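You operate a simulated robot arm through the tools that you are given. There is no shell and no other tool.

Carry out the task below with a simulated two-armed robot. There is one attempt and no reset: what you move stays moved.

JOB
Pick up the blue cylinder with one hand, pass it to the other hand and put it on the base plate of station seven. Set down upright: blue cylinder.

The check looks at the end state, three seconds after you hand in, the way a careful person would. Anything else that was tipped, shoved, dropped, spilled or broken makes it a failure.

ROBOT AND FRAMES
Two 6-joint arms with two-finger parallel grippers on one trunk, on a base that drives. Base frame: it is fixed to the floor where the robot stands at the start and does not move with it; the origin is under the middle of the robot, x ahead of it, y to its left, z up. Lengths are in mm, angles in degrees, forces in N, time in s.
The left shoulder is at the start at [-102, 177, 758], the right one opposite. With the tool pointing down near the work surface each hand reaches from about 100 to 700 mm from the robot's upright axis, wherever it stands, measured 20 degrees to its own side. Places, roughly: base plate of station seven [-3500, -2600, 800]. Payload 1.57 kg a hand.
The tool frame of a hand sits at the grasp point between the pads (the TCP): z along the fingers, y along the line on which they close. The tips reach 30 mm beyond it. Largest opening 80 mm; finger width 17, thickness 12; the body of the gripper, 40 by 82 mm, starts 80 mm behind the TCP.
Orientation is told as [roll, pitch, yaw] about the base's x, y, z axes, in that order, counted from this pose: with the fingers straight down and closing along the base's y, the tool's x points along the base's -x, its y along +y and its z along -z.

CONTROLS
- The arms move only by the tool nudge_tool. It takes "left_steps", "right_steps" or both (then of equal length, played together; a hand with none holds still); each is text: rows parted by semicolons, each of 7 numbers parted by spaces: the shift along the base's x, y, z in mm, then the turn, a rotation vector about the base's x, y, z in rad, then the finger opening in mm, from 0 to 80. In form: tx ty tz wx wy wz hand; .... A call has 1 to 20 rows; each row is the pose to reach, as a shift and turn from the pose commanded when the call began. A row lasts 0.2 s, in which the tool goes at most 50 mm and 8.6 degrees; a call with a longer step from one row to the next is refused whole, and so is a gripper value outside its range. Where a pose cannot be reached the arm comes as near as it can. A force on the tool above 40 N (or 10 N above the force at the start of the call, whichever is more), or a blocked arm, ends the call early, and 0.2 s more pass. The fingers move at their own pace (about 72 mm/s each) and stop on an object; they squeeze with about 22 N. The grip force told is the motor's: it shows also when the fingers shut on nothing. Time passes only in rows, and 0.2 s behind the last, so rows that repeat a pose let the fingers close. It gives the time, the measured TCP pose, the force on the tool (base axes), the opening and the grip force at its end, in the units of the frame above (readings bear some noise), with the torque about the TCP (base axes, N m) and any sound that the robot's microphone picked up, and new pictures: "pictures" is both (left out), scene, wrist or none (wrist: the cameras of the hands that moved).
- Cameras (640 x 400 px; columns grow to the right, rows downward): "scene" is now at [38.6, 26.3, 1485.9]; the picture's right is [0.32, -0.95, 0.00], its down [-0.66, -0.22, -0.72] and it looks along [0.68, 0.23, -0.69] (base axes); focal length 247 px, centre (320, 200). "left" rides on the left gripper at [72, 7, -122] in its tool frame; the picture's right is [-0.09, 1.00, 0.00], its down [-0.84, -0.08, -0.54] and it looks along [-0.54, -0.05, 0.84] (tool axes); focal length 238 px, centre (320, 200). "right" rides on the right gripper at [72, -7, -122] in its tool frame; the picture's right is [0.09, 1.00, 0.00], its down [-0.84, 0.08, -0.54] and it looks along [-0.54, 0.05, 0.84] (tool axes); focal length 238 px, centre (320, 200). There is no depth. A picture from a camera that has moved, and an enlarged one, comes with that camera's place and axes in the base frame and with its lens.
- raise_lower(by): slides the trunk up (or, below 0, down) by that many mm; the arms and the scene camera ride with it, the base frame stays. It gives what a move gives, with no picture.
- steer(legs): drives the robot by 1 to 6 legs, each [ahead, left, turn to the left] in mm, mm and degrees, along the robot's own axes; the way and the turn of a leg run together, so that a leg with both is an arc; at most 1500 mm and 180 degrees a leg. The arms and the cameras ride along, it lands a little off, and it stops where it bumps. It gives what a move gives, and a new picture of the scene camera.
- aim_head(pan, tilt): turns the head with the scene camera to pan (to the left, within 143 degrees either way) and tilt (down, from -29 to 69), counted from straight ahead of the robot. It gives what a move gives, and a new picture of the scene camera.
- zoom(camera, box): a new picture of the part [left, top, right, bottom] of that camera's present view, enlarged. No time passes.
- finish_job(): hands the job in; it is judged then, once.

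Nothing tells you exact positions but the pictures and the camera data. Unless the task says otherwise, let go and move clear before handing in.

The tools are called after ">>>" as name(argument=value, ...) on one line, values as JSON. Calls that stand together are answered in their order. nudge_tool: Moves the arms, as the interface text tells. Its arguments: {"type":"object","properties":{"left_steps":{"type":"string"},"right_steps":{"type":"string"},"pictures":{"type":"string","enum":["both","scene","wrist","none"]}},"required":[]} The other tools are called the same way: raise_lower (by) slides the trunk up or down; steer (legs) drives the base; aim_head (pan, tilt) turns the head that bears the scene camera; zoom (camera, box) takes an enlarged picture of a part of a camera's view; finish_job () hands the job in.

At the start:

```text
time_s: 0.0
left_tcp_pos: [400.1, 276.9, 1082.4]
left_ee_rot: [-0.1, 0.0, 0.0]
left_force: [-0.5, 0.1, -0.4]
left_moment: [0.0, -0.03, -0.03]
left_opening: 79.8
left_grip_force: 0.2
right_tcp_pos: [474.8, -60.5, 1039.7]
right_ee_rot: [-0.1, 0.0, 0.1]
right_force: [0.6, -0.1, -0.7]
right_moment: [0.01, 0.01, 0.04]
right_opening: 80.2
right_grip_force: 0.0
trunk travel left (down, up): [-200.0, 128.0]
robot x, y, heading: [1.1, 1.3, -0.3]
head pan, tilt: [18.5, 43.8]
```

scene: 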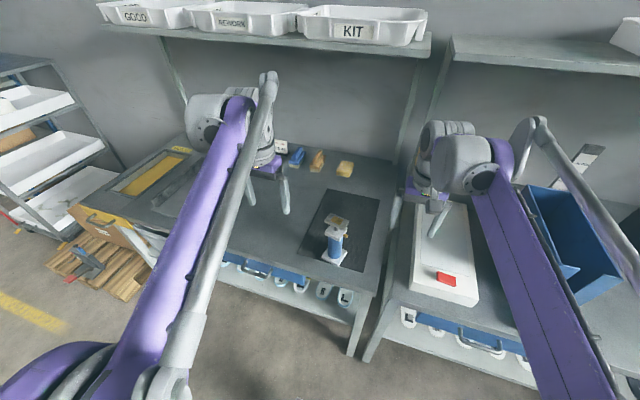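
right: 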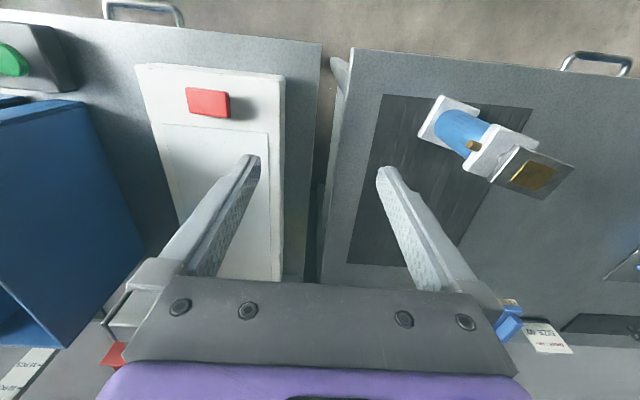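
left: 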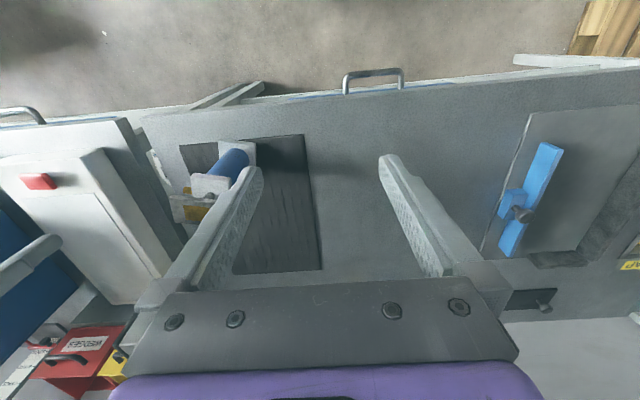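

I see a bench in front with a dark mat on which a blue cylindrical object stands, seemingly with white plates at top and bottom and something brass or brown on top. I'll look closer before moving anything.

>>> zoom(camera="scene", box=[270, 180, 400, 280])

>>> zoom(camera="right", box=[370, 70, 610, 220])

>>> zoom(camera="left", box=[140, 110, 340, 250])

```text
4.00 times, centred on (335, 230) of scene
camera zoom: at [38.6, 26.3, 1485.9], right [0.32, -0.95, 0.0], down [-0.66, -0.22, -0.72], along [0.68, 0.23, -0.69], focal length 989 px, centre (260, 80)
```

zoom: 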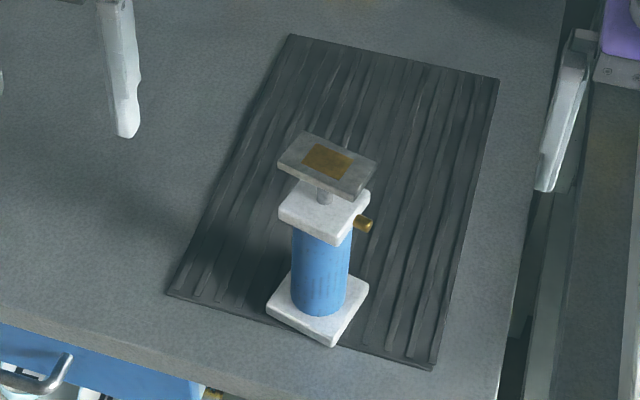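

```text
2.67 times, centred on (490, 145) of right
camera zoom: at [402.1, -67.8, 1160.5], right [-0.09, 1.0, 0.0], down [0.84, 0.08, 0.54], along [0.54, 0.05, -0.84], focal length 636 px, centre (-133, 347)
```

zoom: 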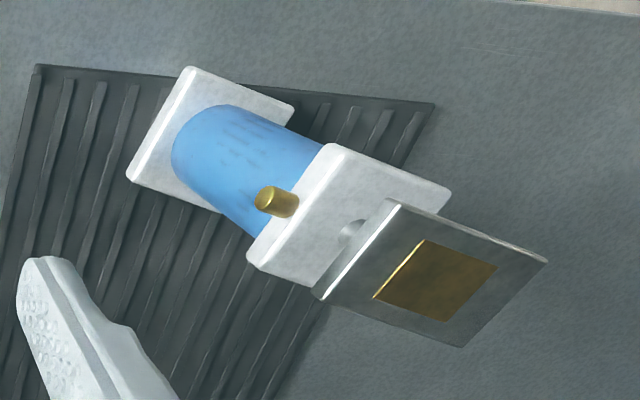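

```text
2.86 times, centred on (240, 180) of left
camera zoom: at [327.2, 284.6, 1203.8], right [0.09, 1.0, 0.0], down [0.84, -0.08, 0.54], along [0.54, -0.05, -0.84], focal length 681 px, centre (549, 257)
```

zoom: 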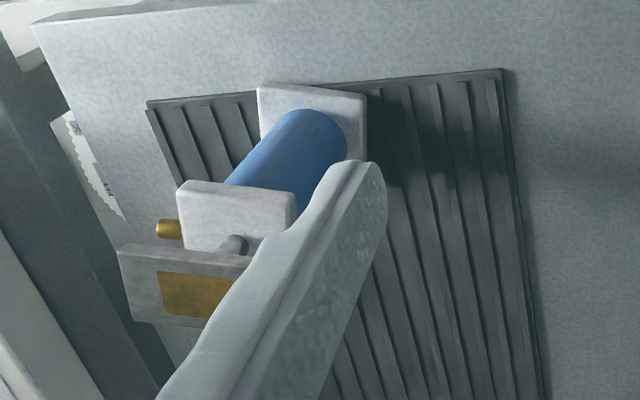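

The blue cylinder stands at about [478, 126, 800], near the front edge of the bench, with white end caps, a rod with a plate on top and a brass port on the side. Before choosing grips I'll look toward station seven behind the robot.

>>> aim_head(pan=-143, tilt=12)

```text
time_s: 2.5
left_tcp_pos: [401.5, 277.7, 1081.2]
left_ee_rot: [0.0, 0.0, 0.1]
left_force: [0.7, -0.8, 0.5]
left_moment: [-0.01, -0.02, 0.0]
left_opening: 80.0
left_grip_force: 0.1
right_tcp_pos: [475.3, -59.9, 1038.8]
right_ee_rot: [0.0, 0.1, -0.1]
right_force: [0.2, 0.3, -0.3]
right_moment: [0.02, -0.02, -0.02]
right_opening: 79.9
right_grip_force: 0.0
trunk travel left (down, up): [-200.0, 128.0]
robot x, y, heading: [-1.1, 3.5, -0.1]
head pan, tilt: [-143.0, 12.0]
camera scene: at [-113.8, -55.9, 1536.0], right [-0.6, 0.8, 0.0], down [0.17, 0.13, -0.98], along [-0.78, -0.59, -0.21], focal length 247 px, centre (320, 200)
```

scene: 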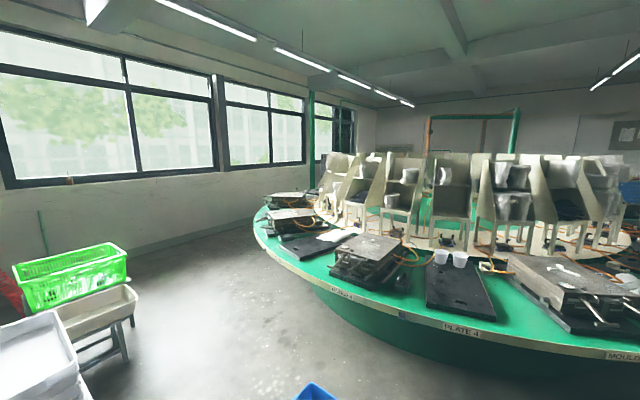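

Behind the robot is a big round green table with numbered stations, with labels along its rim. I'll zoom in to read them.

>>> zoom(camera="scene", box=[240, 170, 440, 295])

>>> zoom(camera="scene", box=[400, 200, 640, 370])

>>> aim_head(pan=-90, tilt=15)

>>> aim_head(pan=143, tilt=15)

```text
3.20 times, centred on (340, 232) of scene
camera zoom: at [-113.8, -55.9, 1536.0], right [-0.6, 0.8, 0.0], down [0.17, 0.13, -0.98], along [-0.78, -0.59, -0.21], focal length 791 px, centre (256, 96)
```

zoom: 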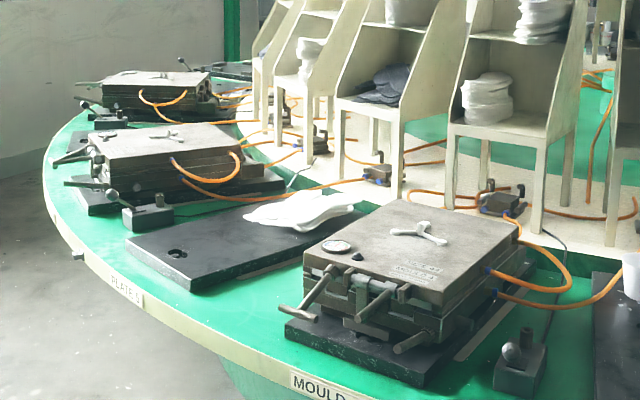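

```text
2.35 times, centred on (520, 285) of scene
camera zoom: at [-113.8, -55.9, 1536.0], right [-0.6, 0.8, 0.0], down [0.17, 0.13, -0.98], along [-0.78, -0.59, -0.21], focal length 582 px, centre (-151, 0)
```

zoom: 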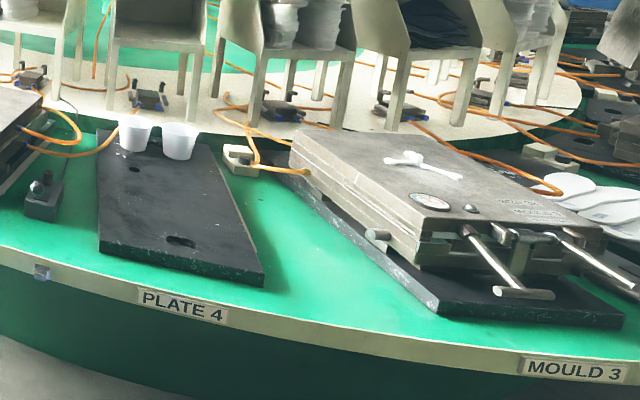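

```text
time_s: 3.7
left_tcp_pos: [400.7, 276.3, 1081.1]
left_ee_rot: [0.0, 0.1, -0.1]
left_force: [-0.2, 0.0, -0.5]
left_moment: [0.02, 0.04, 0.01]
left_opening: 80.0
left_grip_force: 0.0
right_tcp_pos: [475.2, -61.2, 1038.6]
right_ee_rot: [0.0, -0.1, 0.1]
right_force: [0.3, -0.3, 0.1]
right_moment: [-0.03, 0.03, 0.01]
right_opening: 80.1
right_grip_force: 0.0
trunk travel left (down, up): [-200.0, 128.0]
robot x, y, heading: [-3.3, -0.7, 0.2]
head pan, tilt: [-90.0, 15.0]
camera scene: at [-39.4, -93.2, 1531.1], right [-1.0, 0.0, 0.0], down [0.0, 0.26, -0.97], along [0.0, -0.97, -0.26], focal length 247 px, centre (320, 200)
```

scene: 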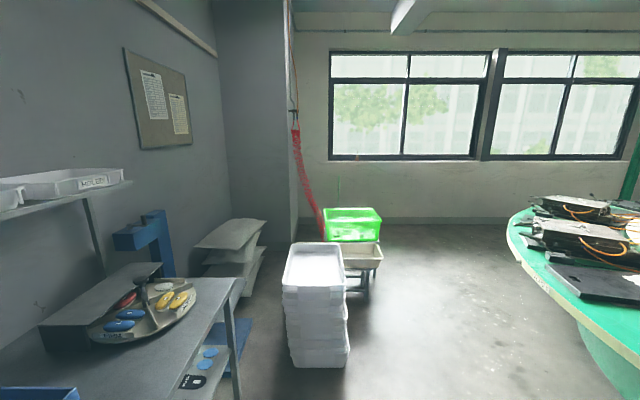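

```text
time_s: 7.0
left_tcp_pos: [401.2, 277.4, 1081.4]
left_ee_rot: [-0.1, 0.0, 0.0]
left_force: [0.0, 0.2, -0.6]
left_moment: [0.01, 0.03, 0.02]
left_opening: 80.0
left_grip_force: 0.0
right_tcp_pos: [475.9, -60.8, 1039.3]
right_ee_rot: [0.0, 0.0, 0.0]
right_force: [0.3, 0.8, 0.5]
right_moment: [0.02, 0.0, 0.02]
right_opening: 80.1
right_grip_force: 0.1
trunk travel left (down, up): [-200.0, 128.0]
robot x, y, heading: [-0.7, 1.3, -0.0]
head pan, tilt: [143.0, 15.0]
camera scene: at [-113.9, 56.4, 1531.1], right [0.6, 0.8, 0.0], down [0.21, -0.16, -0.97], along [-0.77, 0.58, -0.26], focal length 247 px, centre (320, 200)
```

scene: 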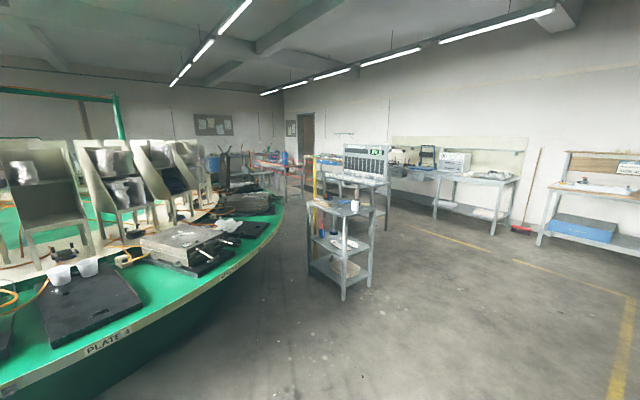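

The rim labels show Plate 4 and Mould 3, so station seven should be farther round the table to the left in that first view. My plan is to grip the blue barrel with the left hand from the front (roughly horizontal), lift it, take it over by the top cap with the right hand pointing down, and then drive to the station.

>>> aim_head(pan=12, tilt=48)

>>> nudge_tool(left_steps="-7.5 -19 -22 0 -0.131 0 80; -15 -38 -44 0 -0.262 0 80; -22 -57 -66 0 -0.393 0 80; -30 -76 -88 0 -0.524 0 80; -37 -95 -110 0 -0.655 0 80; -45 -114 -132 0 -0.786 0 80; -52 -133 -154 0 -0.917 0 80; -60 -152 -176 0 -1.048 0 80; -60 -152 -176 0 -1.048 0 80", pictures="both")

```text
time_s: 9.1
left_tcp_pos: [400.7, 277.8, 1082.3]
left_ee_rot: [0.0, 0.0, 0.0]
left_force: [-0.2, -0.2, 0.8]
left_moment: [0.03, 0.0, 0.0]
left_opening: 80.0
left_grip_force: 0.0
right_tcp_pos: [474.5, -60.1, 1037.9]
right_ee_rot: [0.0, 0.0, 0.0]
right_force: [-0.4, 0.1, 0.1]
right_moment: [-0.01, -0.03, 0.01]
right_opening: 79.8
right_grip_force: 0.1
trunk travel left (down, up): [-200.0, 128.0]
robot x, y, heading: [-2.9, 3.8, 0.5]
head pan, tilt: [12.0, 48.0]
camera scene: at [37.8, 16.6, 1480.1], right [0.21, -0.98, 0.0], down [-0.73, -0.15, -0.67], along [0.65, 0.14, -0.74], focal length 247 px, centre (320, 200)
```

scene: 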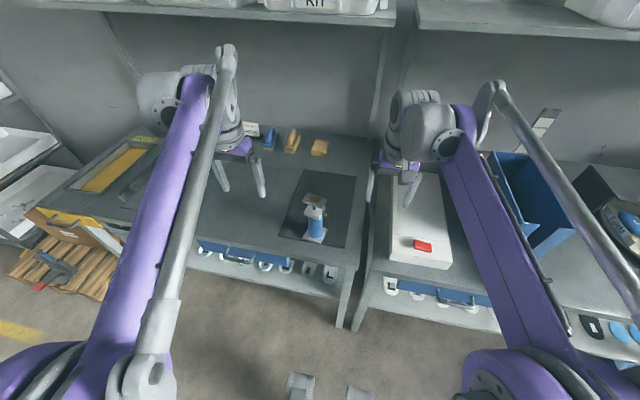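

```text
time_s: 11.1
left_tcp_pos: [337.6, 124.5, 906.1]
left_ee_rot: [0.0, -60.1, 0.0]
left_force: [0.1, 0.1, 0.1]
left_moment: [-0.03, 0.0, 0.01]
left_opening: 80.3
left_grip_force: 0.0
right_tcp_pos: [474.7, -61.6, 1037.9]
right_ee_rot: [0.0, 0.0, 0.1]
right_force: [0.7, 0.0, 0.6]
right_moment: [0.01, 0.01, 0.01]
right_opening: 79.9
right_grip_force: 0.1
trunk travel left (down, up): [-200.0, 128.0]
robot x, y, heading: [0.1, 2.2, 0.0]
head pan, tilt: [12.0, 48.0]
camera scene: at [37.6, 16.6, 1480.1], right [0.21, -0.98, 0.0], down [-0.73, -0.15, -0.67], along [0.65, 0.14, -0.74], focal length 247 px, centre (320, 200)
camera left: at [195.6, 132.4, 905.1], right [0.05, 1.0, 0.08], down [-0.05, -0.08, 1.0], along [1.0, -0.05, 0.05], focal length 238 px, centre (320, 200)
```

scene: 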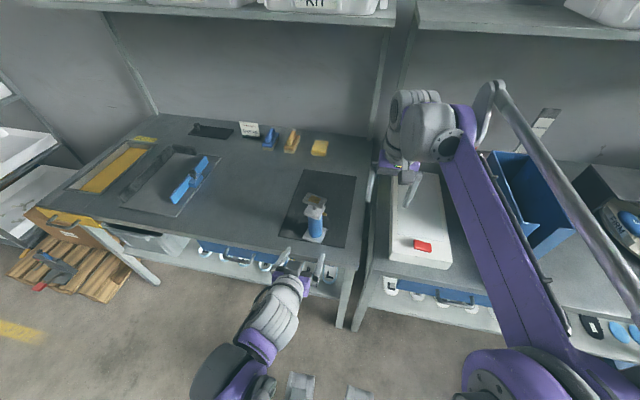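
left: 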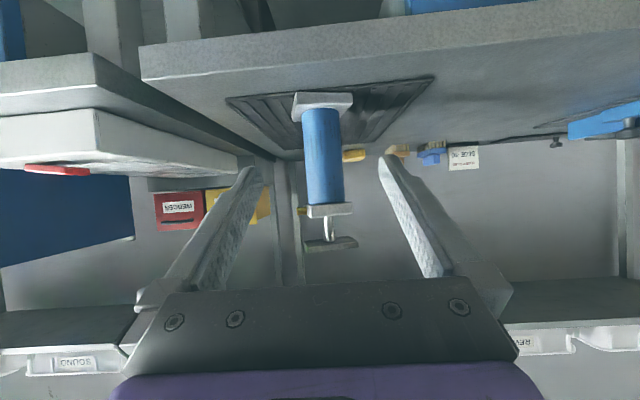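

The left hand reached the pre-grasp pose and its (upside-down) camera sees the cylinder side-on. I'll zoom in to measure its heights and width.

>>> zoom(camera="left", box=[240, 75, 400, 265])

>>> zoom(camera="scene", box=[270, 180, 360, 290])

```text
2.11 times, centred on (320, 170) of left
camera zoom: at [195.6, 132.4, 905.1], right [0.05, 1.0, 0.08], down [-0.05, -0.08, 1.0], along [1.0, -0.05, 0.05], focal length 502 px, centre (320, 263)
```

zoom: 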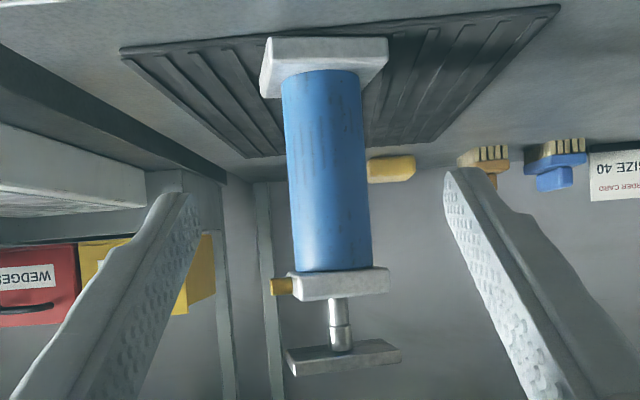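

```text
3.64 times, centred on (315, 235) of scene
camera zoom: at [37.6, 16.6, 1480.1], right [0.21, -0.98, 0.0], down [-0.73, -0.15, -0.67], along [0.65, 0.14, -0.74], focal length 899 px, centre (338, 73)
```

zoom: 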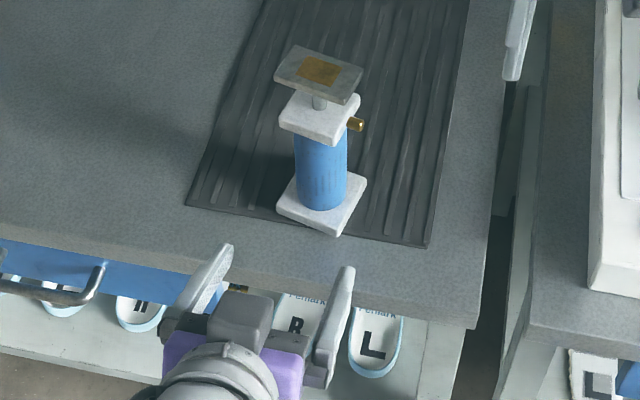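

The cylinder's axis is at about [483, 125]. Its barrel is about 45 mm across and runs from z≈812 to 922, the square cap spans 922–936, and the top plate ends near 977. I'll level the left hand a bit more and move closer at barrel height.

>>> nudge_tool(left_steps="20 0 -15 0 -0.131 0 80; 40 0 -32 0 -0.262 0 80; 55 0 -50 0 -0.262 0 80; 55 0 -50 0 -0.262 0 80", pictures="both")

```text
time_s: 12.1
left_tcp_pos: [396.0, 125.7, 855.6]
left_ee_rot: [-0.1, -75.0, 0.1]
left_force: [0.4, -0.1, 0.0]
left_moment: [-0.01, -0.02, -0.02]
left_opening: 80.2
left_grip_force: 0.0
right_tcp_pos: [475.4, -60.2, 1039.4]
right_ee_rot: [0.0, 0.0, -0.1]
right_force: [-0.3, 0.4, 0.3]
right_moment: [0.0, -0.02, -0.01]
right_opening: 79.9
right_grip_force: 0.0
trunk travel left (down, up): [-200.0, 128.0]
robot x, y, heading: [1.7, -0.0, 0.0]
head pan, tilt: [12.0, 48.0]
camera scene: at [37.3, 16.6, 1480.1], right [0.21, -0.98, 0.0], down [-0.73, -0.15, -0.67], along [0.65, 0.14, -0.74], focal length 247 px, centre (320, 200)
camera left: at [258.6, 132.8, 818.1], right [0.02, 1.0, 0.09], down [-0.31, -0.08, 0.95], along [0.95, -0.05, 0.31], focal length 238 px, centre (320, 200)
```

scene: 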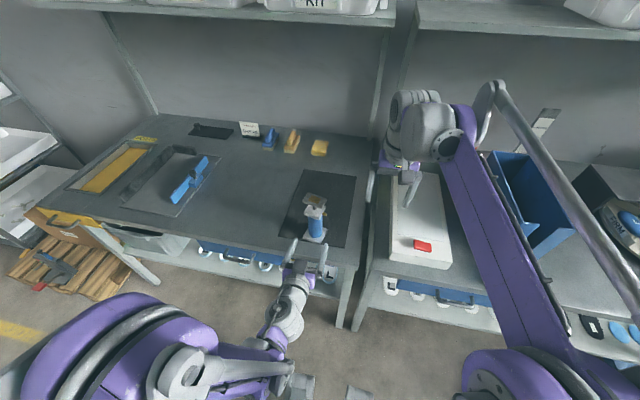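
left: 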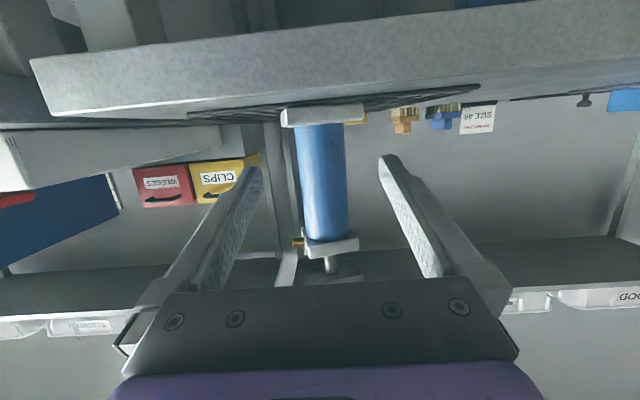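

The fingers line up with the barrel at y≈125 and z≈855. Next I'll advance 87 mm so the barrel sits at the grasp point, then close gently.

>>> nudge_tool(left_steps="25 0 0 0 0 0 80; 50 0 0 0 0 0 80; 70 0 0 0 0 0 80; 86 0 0 0 0 0 80; 86 0 0 0 0 0 80", pictures="both")

>>> zoom(camera="scene", box=[260, 180, 370, 290])

```text
time_s: 13.3
left_tcp_pos: [481.6, 125.4, 855.5]
left_ee_rot: [0.1, -75.1, 0.0]
left_force: [0.3, 0.6, 0.5]
left_moment: [-0.01, -0.03, -0.04]
left_opening: 80.0
left_grip_force: 0.2
right_tcp_pos: [474.7, -60.7, 1039.5]
right_ee_rot: [-0.1, -0.1, 0.1]
right_force: [0.6, 0.8, -1.6]
right_moment: [-0.01, -0.03, 0.01]
right_opening: 79.8
right_grip_force: 0.0
trunk travel left (down, up): [-200.0, 128.0]
robot x, y, heading: [1.1, 1.0, -0.0]
head pan, tilt: [12.0, 48.0]
camera scene: at [37.5, 16.6, 1480.1], right [0.21, -0.98, 0.0], down [-0.73, -0.15, -0.67], along [0.65, 0.14, -0.74], focal length 247 px, centre (320, 200)
camera left: at [344.7, 132.5, 818.0], right [0.02, 1.0, 0.09], down [-0.31, -0.08, 0.95], along [0.95, -0.05, 0.3], focal length 238 px, centre (320, 200)
```

scene: 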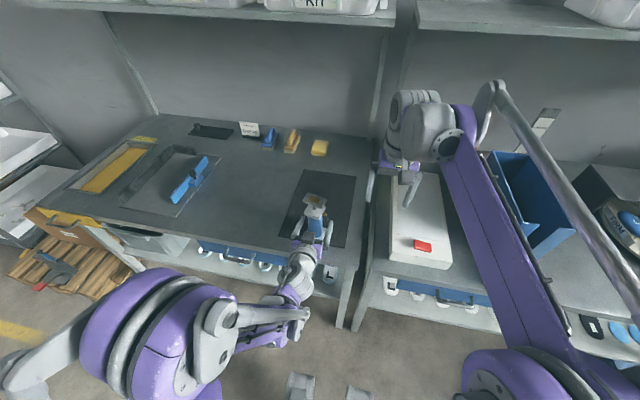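
left: 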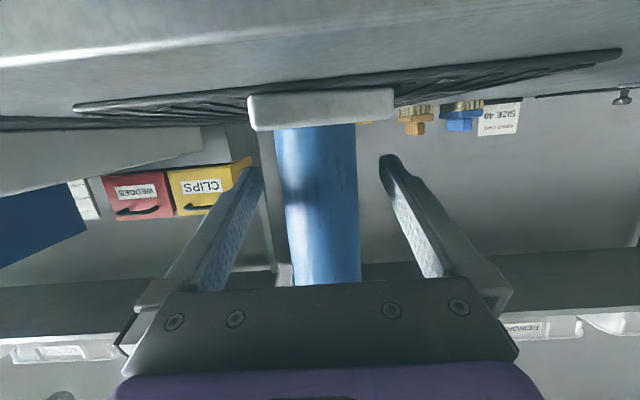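

```text
3.64 times, centred on (315, 235) of scene
camera zoom: at [37.5, 16.6, 1480.1], right [0.21, -0.98, 0.0], down [-0.73, -0.15, -0.67], along [0.65, 0.14, -0.74], focal length 899 px, centre (338, 73)
```

zoom: 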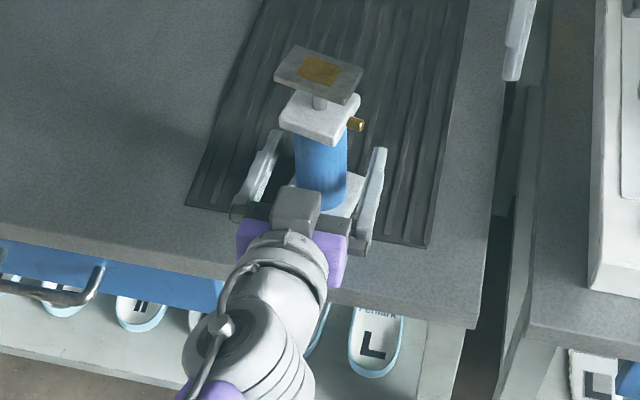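

The barrel sits between the open fingers and nicely centred. I'll close the left hand and hold.

>>> nudge_tool(left_steps="0 0 0 0 0 0 60; 0 0 0 0 0 0 40; 0 0 0 0 0 0 20; 0 0 0 0 0 0 10; 0 0 0 0 0 0 10; 0 0 0 0 0 0 10", pictures="wrist")

```text
time_s: 14.7
left_tcp_pos: [482.9, 125.9, 854.9]
left_ee_rot: [0.0, -75.1, 0.0]
left_force: [1.5, 3.5, 2.1]
left_moment: [0.23, 0.08, -0.05]
left_opening: 43.0
left_grip_force: 21.6
right_tcp_pos: [474.3, -60.5, 1038.3]
right_ee_rot: [0.1, 0.0, 0.0]
right_force: [0.6, -0.7, 0.3]
right_moment: [-0.01, 0.02, -0.01]
right_opening: 80.1
right_grip_force: 0.0
trunk travel left (down, up): [-200.0, 128.0]
robot x, y, heading: [-0.3, 2.4, -0.1]
head pan, tilt: [12.0, 48.0]
camera left: at [344.6, 132.7, 818.0], right [0.02, 1.0, 0.09], down [-0.31, -0.08, 0.95], along [0.95, -0.05, 0.3], focal length 238 px, centre (320, 200)
```

left: 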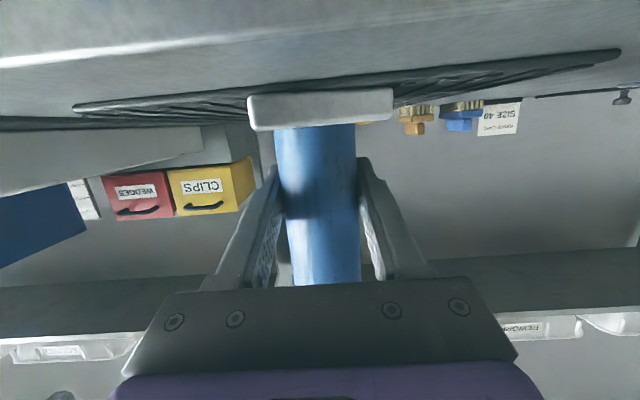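

The left hand holds the barrel (opening 43 mm, 21.6 N). I'll lift slowly and watch the weight and for slipping.

>>> nudge_tool(left_steps="0 0 3 0 0 0 10; 0 0 8 0 0 0 10; 0 0 15 0 0 0 10; 0 0 25 0 0 0 10; 0 0 25 0 0 0 10; 0 0 25 0 0 0 10", pictures="both")

>>> zoom(camera="scene", box=[260, 170, 370, 280])

```text
time_s: 16.1
left_tcp_pos: [481.7, 126.4, 880.2]
left_ee_rot: [0.0, -75.0, 0.0]
left_force: [0.2, 0.7, -8.2]
left_moment: [0.04, -0.03, 0.0]
left_opening: 43.3
left_grip_force: 21.6
right_tcp_pos: [475.7, -60.2, 1038.4]
right_ee_rot: [-0.1, 0.0, 0.0]
right_force: [0.1, -0.3, -0.2]
right_moment: [0.01, -0.01, 0.01]
right_opening: 79.9
right_grip_force: 0.1
trunk travel left (down, up): [-200.0, 128.0]
robot x, y, heading: [-0.8, 1.9, -0.1]
head pan, tilt: [12.0, 48.0]
camera scene: at [38.3, 16.7, 1480.1], right [0.21, -0.98, 0.0], down [-0.73, -0.15, -0.67], along [0.65, 0.14, -0.74], focal length 247 px, centre (320, 200)
camera left: at [343.9, 132.8, 842.3], right [0.02, 1.0, 0.09], down [-0.31, -0.08, 0.95], along [0.95, -0.05, 0.3], focal length 238 px, centre (320, 200)
```

scene: 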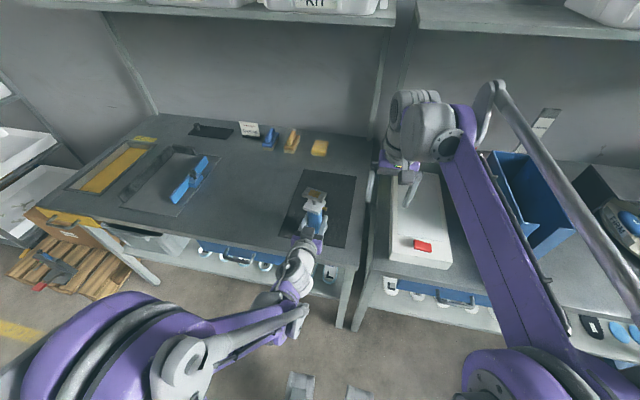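
left: 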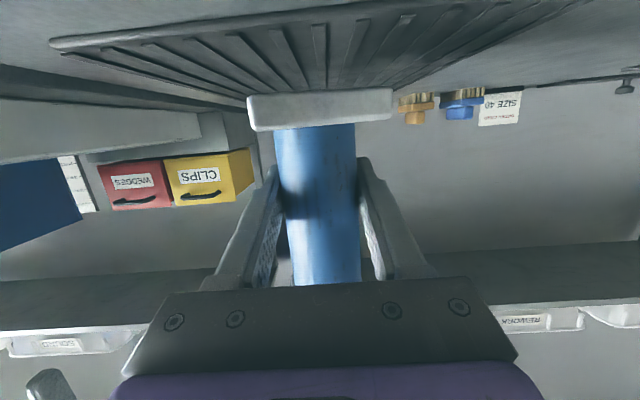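

```text
3.64 times, centred on (315, 225) of scene
camera zoom: at [38.3, 16.7, 1480.1], right [0.21, -0.98, 0.0], down [-0.73, -0.15, -0.67], along [0.65, 0.14, -0.74], focal length 899 px, centre (338, 109)
```

zoom: 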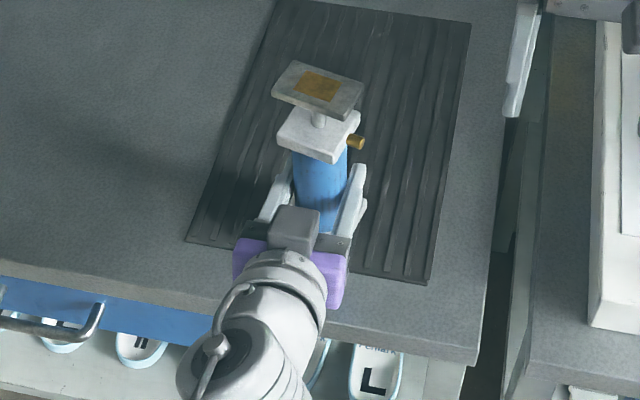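

It lifts cleanly, weighs about 0.83 kg and shows no slip. I'll bring it a little toward the middle, and meanwhile raise the right hand and turn it about 77° so its fingers line up with the cap's free faces, which avoids the brass port on the -y side.

>>> nudge_tool(left_steps="-5 -5 2 0 0 0 10; -10 -11 4 0 0 0 10; -15 -17 6 0 0 0 10; -20 -23 8 0 0 0 10; -26 -29 10 0 0 0 10; -32 -36 12 0 0 0 10; -37 -41 14 0 0 0 10; -40 -45 15 0 0 0 10; -40 -45 15 0 0 0 10; -40 -45 15 0 0 0 10", right_steps="-4 0 8 0 0 0.149 80; -8 0 16 0 0 0.298 80; -12 0 24 0 0 0.447 80; -16 0 32 0 0 0.596 80; -20 0 40 0 0 0.745 80; -25 0 45 0 0 0.894 80; -30 0 50 0 0 1.043 80; -35 0 50 0 0 1.192 80; -35 0 50 0 0 1.341 80; -35 0 50 0 0 1.341 80", pictures="both")

```text
time_s: 18.3
left_tcp_pos: [440.9, 80.8, 894.5]
left_ee_rot: [0.1, -74.9, 0.0]
left_force: [-0.4, 0.1, -7.5]
left_moment: [0.02, -0.05, 0.01]
left_opening: 43.2
left_grip_force: 21.7
right_tcp_pos: [440.9, -60.4, 1088.5]
right_ee_rot: [0.0, -0.1, 76.9]
right_force: [0.5, 0.9, -0.2]
right_moment: [0.0, -0.02, -0.03]
right_opening: 80.0
right_grip_force: 0.0
trunk travel left (down, up): [-200.0, 128.0]
robot x, y, heading: [2.2, 2.2, -0.1]
head pan, tilt: [12.0, 48.0]
camera scene: at [38.2, 16.7, 1480.1], right [0.21, -0.98, 0.0], down [-0.73, -0.15, -0.67], along [0.65, 0.14, -0.74], focal length 247 px, centre (320, 200)
camera right: at [429.5, -132.6, 1210.2], right [-0.99, 0.14, 0.0], down [0.11, 0.83, 0.54], along [0.07, 0.54, -0.84], focal length 238 px, centre (320, 200)
camera left: at [303.5, 88.0, 857.9], right [0.02, 1.0, 0.09], down [-0.31, -0.08, 0.95], along [0.95, -0.05, 0.3], focal length 238 px, centre (320, 200)
```

scene: 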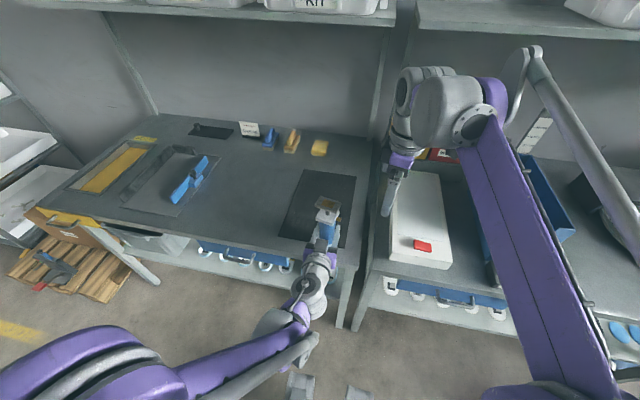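
right: 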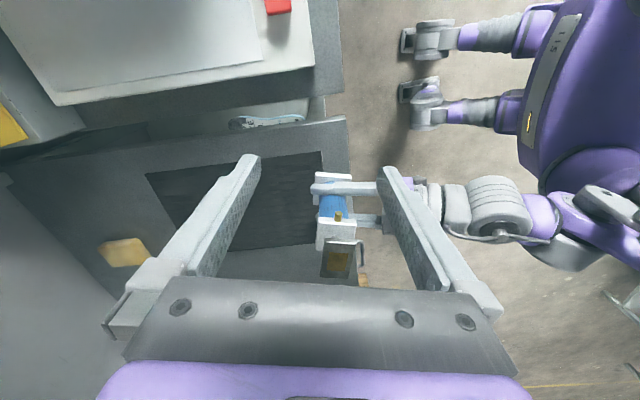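
left: 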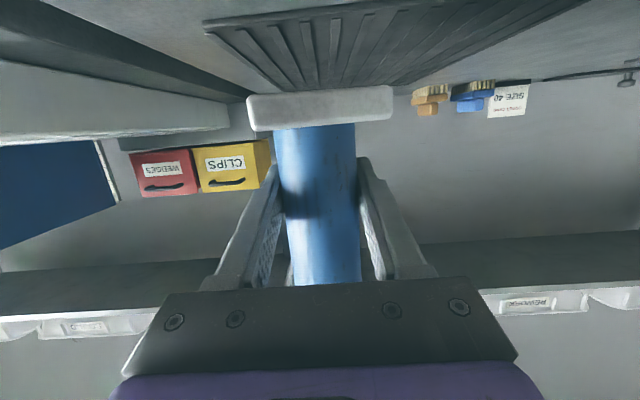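

The right camera looks down at the cap and top plate and sees the left hand's fingers on the barrel. I'll enlarge that view to get the alignment.

>>> zoom(camera="right", box=[270, 160, 410, 300])

>>> zoom(camera="scene", box=[280, 170, 380, 270])

```text
2.86 times, centred on (340, 230) of right
camera zoom: at [429.5, -132.6, 1210.2], right [-0.99, 0.14, 0.0], down [0.11, 0.83, 0.54], along [0.07, 0.54, -0.84], focal length 681 px, centre (263, 114)
```

zoom: 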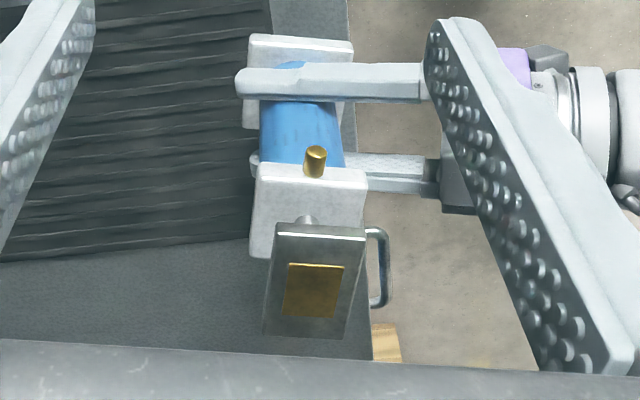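

```text
4.00 times, centred on (330, 220) of scene
camera zoom: at [38.2, 16.7, 1480.1], right [0.21, -0.98, 0.0], down [-0.73, -0.15, -0.67], along [0.65, 0.14, -0.74], focal length 989 px, centre (280, 120)
```

zoom: 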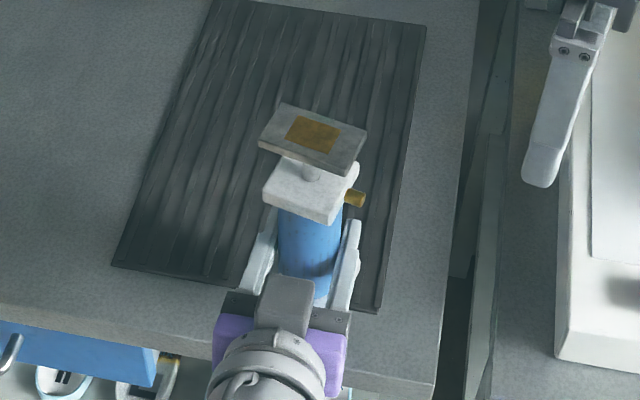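

The object's centre lies about 142 mm to the left of the right hand and its yaw is about -13°, which matches the right hand's turn. I'll move the right hand over it at the present height, clear of the top plate.

>>> nudge_tool(right_steps="0 30 5 0 0 0 80; 0 60 5 0 0 0 80; -1 90 5 0 0 0 80; -1 120 5 0 0 0 80; -1 141 5 0 0 0 80; -1 141 5 0 0 0 80", pictures="both")

>>> zoom(camera="scene", box=[260, 120, 420, 280])

```text
time_s: 19.7
left_tcp_pos: [441.6, 81.0, 894.4]
left_ee_rot: [-0.1, -75.1, 0.0]
left_force: [-0.4, -1.0, -7.3]
left_moment: [0.01, -0.02, -0.04]
left_opening: 43.2
left_grip_force: 22.0
right_tcp_pos: [440.7, 82.5, 1092.1]
right_ee_rot: [0.1, -0.1, 76.8]
right_force: [-0.3, 0.3, -1.0]
right_moment: [0.01, -0.02, 0.02]
right_opening: 80.0
right_grip_force: 0.1
trunk travel left (down, up): [-200.0, 128.0]
robot x, y, heading: [-1.7, -2.7, -0.2]
head pan, tilt: [12.0, 48.0]
camera scene: at [38.1, 16.4, 1480.1], right [0.21, -0.98, 0.0], down [-0.73, -0.15, -0.67], along [0.65, 0.14, -0.74], focal length 247 px, centre (320, 200)
camera right: at [429.1, 9.6, 1214.7], right [-0.99, 0.14, 0.0], down [0.12, 0.83, 0.54], along [0.07, 0.54, -0.84], focal length 238 px, centre (320, 200)
```

scene: 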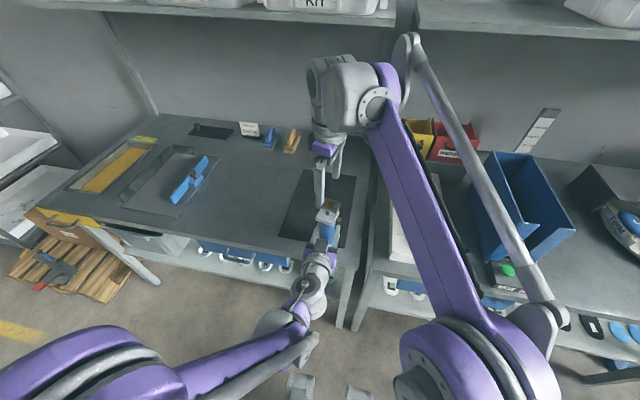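
right: 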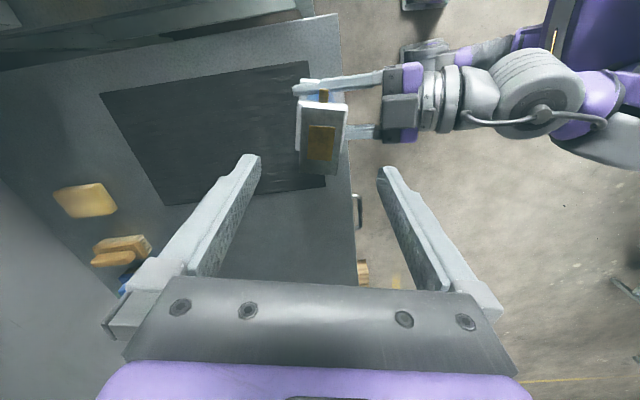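

```text
2.50 times, centred on (340, 200) of scene
camera zoom: at [38.1, 16.4, 1480.1], right [0.21, -0.98, 0.0], down [-0.73, -0.15, -0.67], along [0.65, 0.14, -0.74], focal length 618 px, centre (270, 200)
```

zoom: 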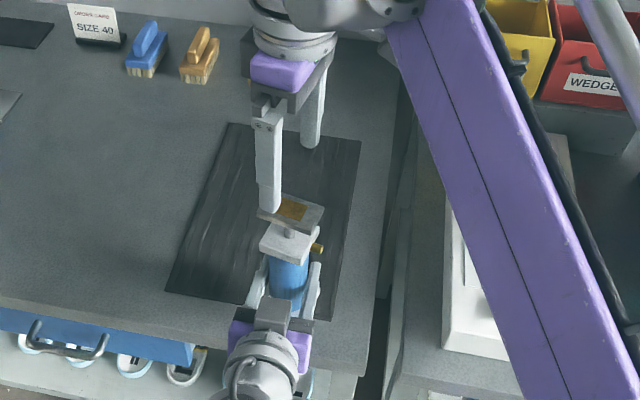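

The right hand is above the object. I'll enlarge the right camera's view to check the alignment before descending.

>>> zoom(camera="right", box=[260, 60, 400, 200])

```text
2.86 times, centred on (330, 130) of right
camera zoom: at [429.1, 9.6, 1214.7], right [-0.99, 0.14, 0.0], down [0.12, 0.83, 0.54], along [0.07, 0.54, -0.84], focal length 681 px, centre (291, 400)
```

zoom: 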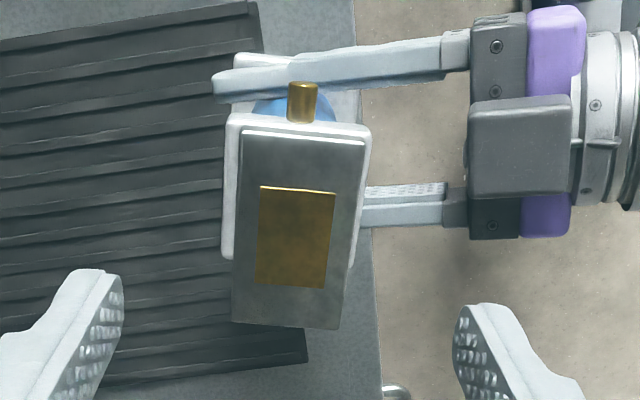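

The top plate and cap are centred within about 1 mm and 1° in the right hand's frame. I'll descend 126 mm so the pads straddle the cap, watching the forces.

>>> nudge_tool(right_steps="0 0 -20 0 0 0 72; 0 0 -40 0 0 0 72; 0 0 -60 0 0 0 72; 0 0 -80 0 0 0 72; 0 0 -80 0 0 0 72", pictures="both")

>>> zoom(camera="scene", box=[260, 120, 420, 280])

```text
time_s: 20.9
left_tcp_pos: [441.6, 81.4, 894.5]
left_ee_rot: [0.1, -75.0, 0.0]
left_force: [0.0, 0.2, -7.0]
left_moment: [0.01, -0.05, -0.02]
left_opening: 43.1
left_grip_force: 22.1
right_tcp_pos: [439.6, 81.8, 1014.0]
right_ee_rot: [0.0, 0.0, 76.9]
right_force: [-0.4, -1.8, -0.2]
right_moment: [0.01, 0.0, 0.0]
right_opening: 72.0
right_grip_force: 0.1
trunk travel left (down, up): [-200.0, 128.0]
robot x, y, heading: [-3.3, -2.0, -0.3]
head pan, tilt: [12.0, 48.0]
camera scene: at [38.3, 16.7, 1480.1], right [0.21, -0.98, 0.0], down [-0.73, -0.15, -0.67], along [0.65, 0.14, -0.74], focal length 247 px, centre (320, 200)
camera right: at [428.8, 9.1, 1135.9], right [-0.99, 0.14, 0.0], down [0.12, 0.83, 0.54], along [0.07, 0.54, -0.84], focal length 238 px, centre (320, 200)
```

scene: 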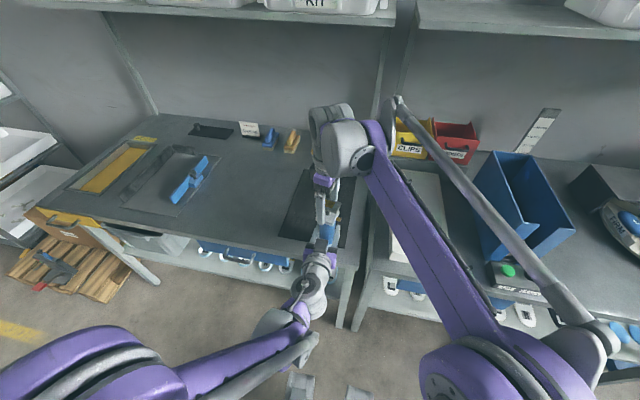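
right: 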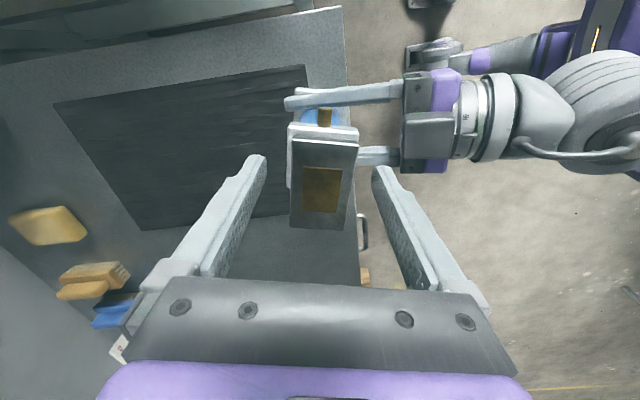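

```text
2.50 times, centred on (340, 200) of scene
camera zoom: at [38.3, 16.7, 1480.1], right [0.21, -0.98, 0.0], down [-0.73, -0.15, -0.67], along [0.65, 0.14, -0.74], focal length 618 px, centre (270, 200)
```

zoom: 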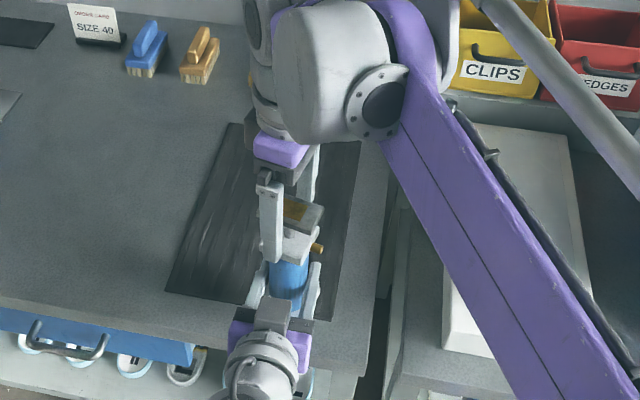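

The fingers straddle the top plate evenly. I'll descend the last 46 mm to put the pads at cap height.

>>> nudge_tool(right_steps="0 0 -15 0 0 0 72; 0 0 -30 0 0 0 72; 0 0 -40 0 0 0 72; 0 0 -46 0 0 0 72; 0 0 -46 0 0 0 72", pictures="both")

>>> zoom(camera="scene", box=[270, 150, 390, 270])

>>> zoom(camera="right", box=[230, 80, 430, 280])

```text
time_s: 22.1
left_tcp_pos: [441.7, 80.5, 894.4]
left_ee_rot: [0.1, -75.1, 0.0]
left_force: [-0.4, -0.8, -8.0]
left_moment: [-0.01, -0.03, 0.0]
left_opening: 43.3
left_grip_force: 22.1
right_tcp_pos: [438.5, 79.9, 968.3]
right_ee_rot: [0.0, 0.0, 76.8]
right_force: [0.5, -0.2, -0.2]
right_moment: [0.01, 0.03, 0.0]
right_opening: 72.1
right_grip_force: 0.0
trunk travel left (down, up): [-200.0, 128.0]
robot x, y, heading: [-0.3, -0.3, -0.1]
head pan, tilt: [12.0, 48.0]
camera scene: at [38.3, 16.7, 1480.1], right [0.21, -0.98, 0.0], down [-0.73, -0.15, -0.67], along [0.65, 0.14, -0.74], focal length 247 px, centre (320, 200)
camera right: at [428.5, 7.7, 1089.6], right [-0.99, 0.14, 0.0], down [0.12, 0.83, 0.54], along [0.07, 0.54, -0.84], focal length 238 px, centre (320, 200)
```

scene: 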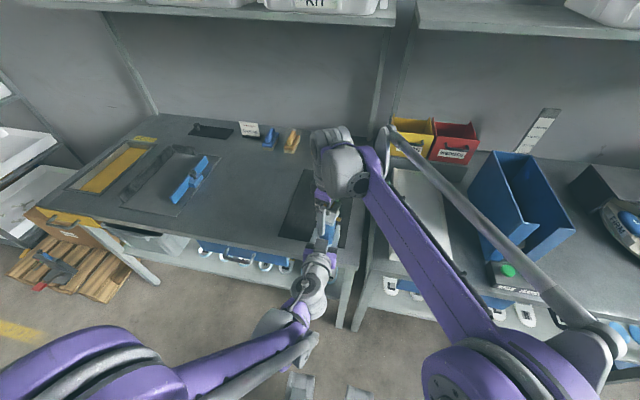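
right: 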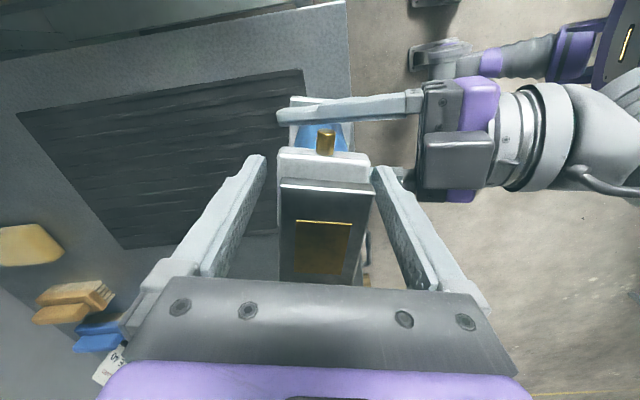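

```text
3.33 times, centred on (330, 210) of scene
camera zoom: at [38.3, 16.7, 1480.1], right [0.21, -0.98, 0.0], down [-0.73, -0.15, -0.67], along [0.65, 0.14, -0.74], focal length 824 px, centre (287, 167)
```

zoom: 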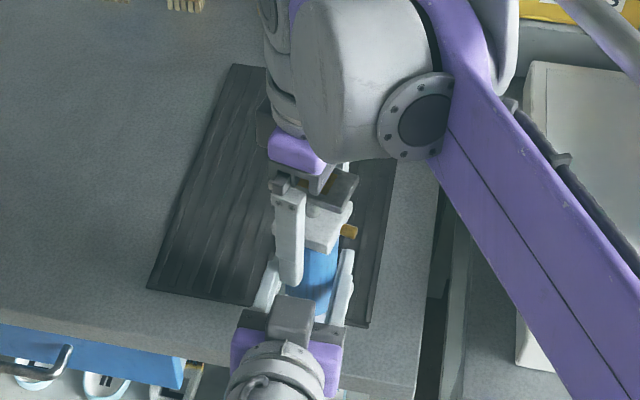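

```text
2.00 times, centred on (330, 180) of right
camera zoom: at [428.5, 7.7, 1089.6], right [-0.99, 0.14, 0.0], down [0.12, 0.83, 0.54], along [0.07, 0.54, -0.84], focal length 477 px, centre (300, 240)
```

zoom: 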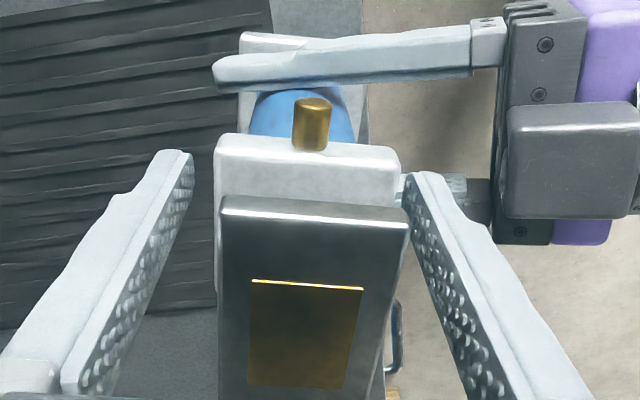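

The right fingers are evenly spaced either side of the cap and the left fingers are well clear below. I'll close the right hand while the left keeps holding.

>>> nudge_tool(right_steps="0 0 0 0 0 0 62; 0 0 0 0 0 0 54; 0 0 0 0 0 0 40; 0 0 0 0 0 0 20; 0 0 0 0 0 0 10; 0 0 0 0 0 0 10", pictures="wrist")

>>> zoom(camera="right", box=[230, 80, 430, 280])

```text
time_s: 23.5
left_tcp_pos: [440.7, 80.9, 894.7]
left_ee_rot: [-0.1, -75.1, 0.0]
left_force: [2.1, 0.4, -5.8]
left_moment: [0.02, 0.12, -0.22]
left_opening: 43.5
left_grip_force: 21.8
right_tcp_pos: [439.9, 80.2, 967.4]
right_ee_rot: [0.1, 0.0, 76.8]
right_force: [-2.5, -0.3, -0.7]
right_moment: [-0.09, 0.08, 0.26]
right_opening: 50.1
right_grip_force: 21.8
trunk travel left (down, up): [-200.0, 128.0]
robot x, y, heading: [3.3, 1.9, -0.1]
head pan, tilt: [12.0, 48.0]
camera right: at [428.4, 7.8, 1089.7], right [-0.99, 0.14, 0.0], down [0.12, 0.83, 0.54], along [0.07, 0.54, -0.84], focal length 238 px, centre (320, 200)
```

right: 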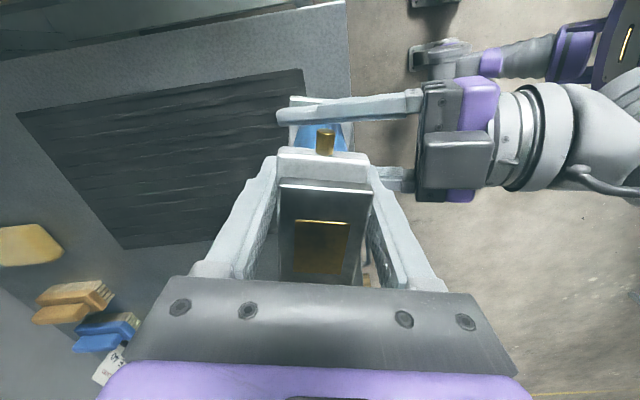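

```text
2.00 times, centred on (330, 180) of right
camera zoom: at [428.4, 7.8, 1089.7], right [-0.99, 0.14, 0.0], down [0.12, 0.83, 0.54], along [0.07, 0.54, -0.84], focal length 477 px, centre (300, 240)
```

zoom: 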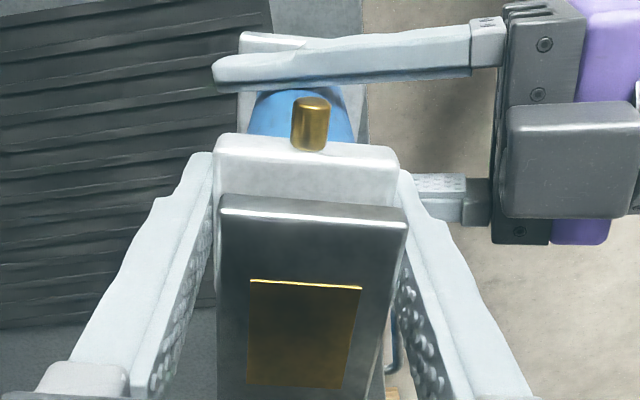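

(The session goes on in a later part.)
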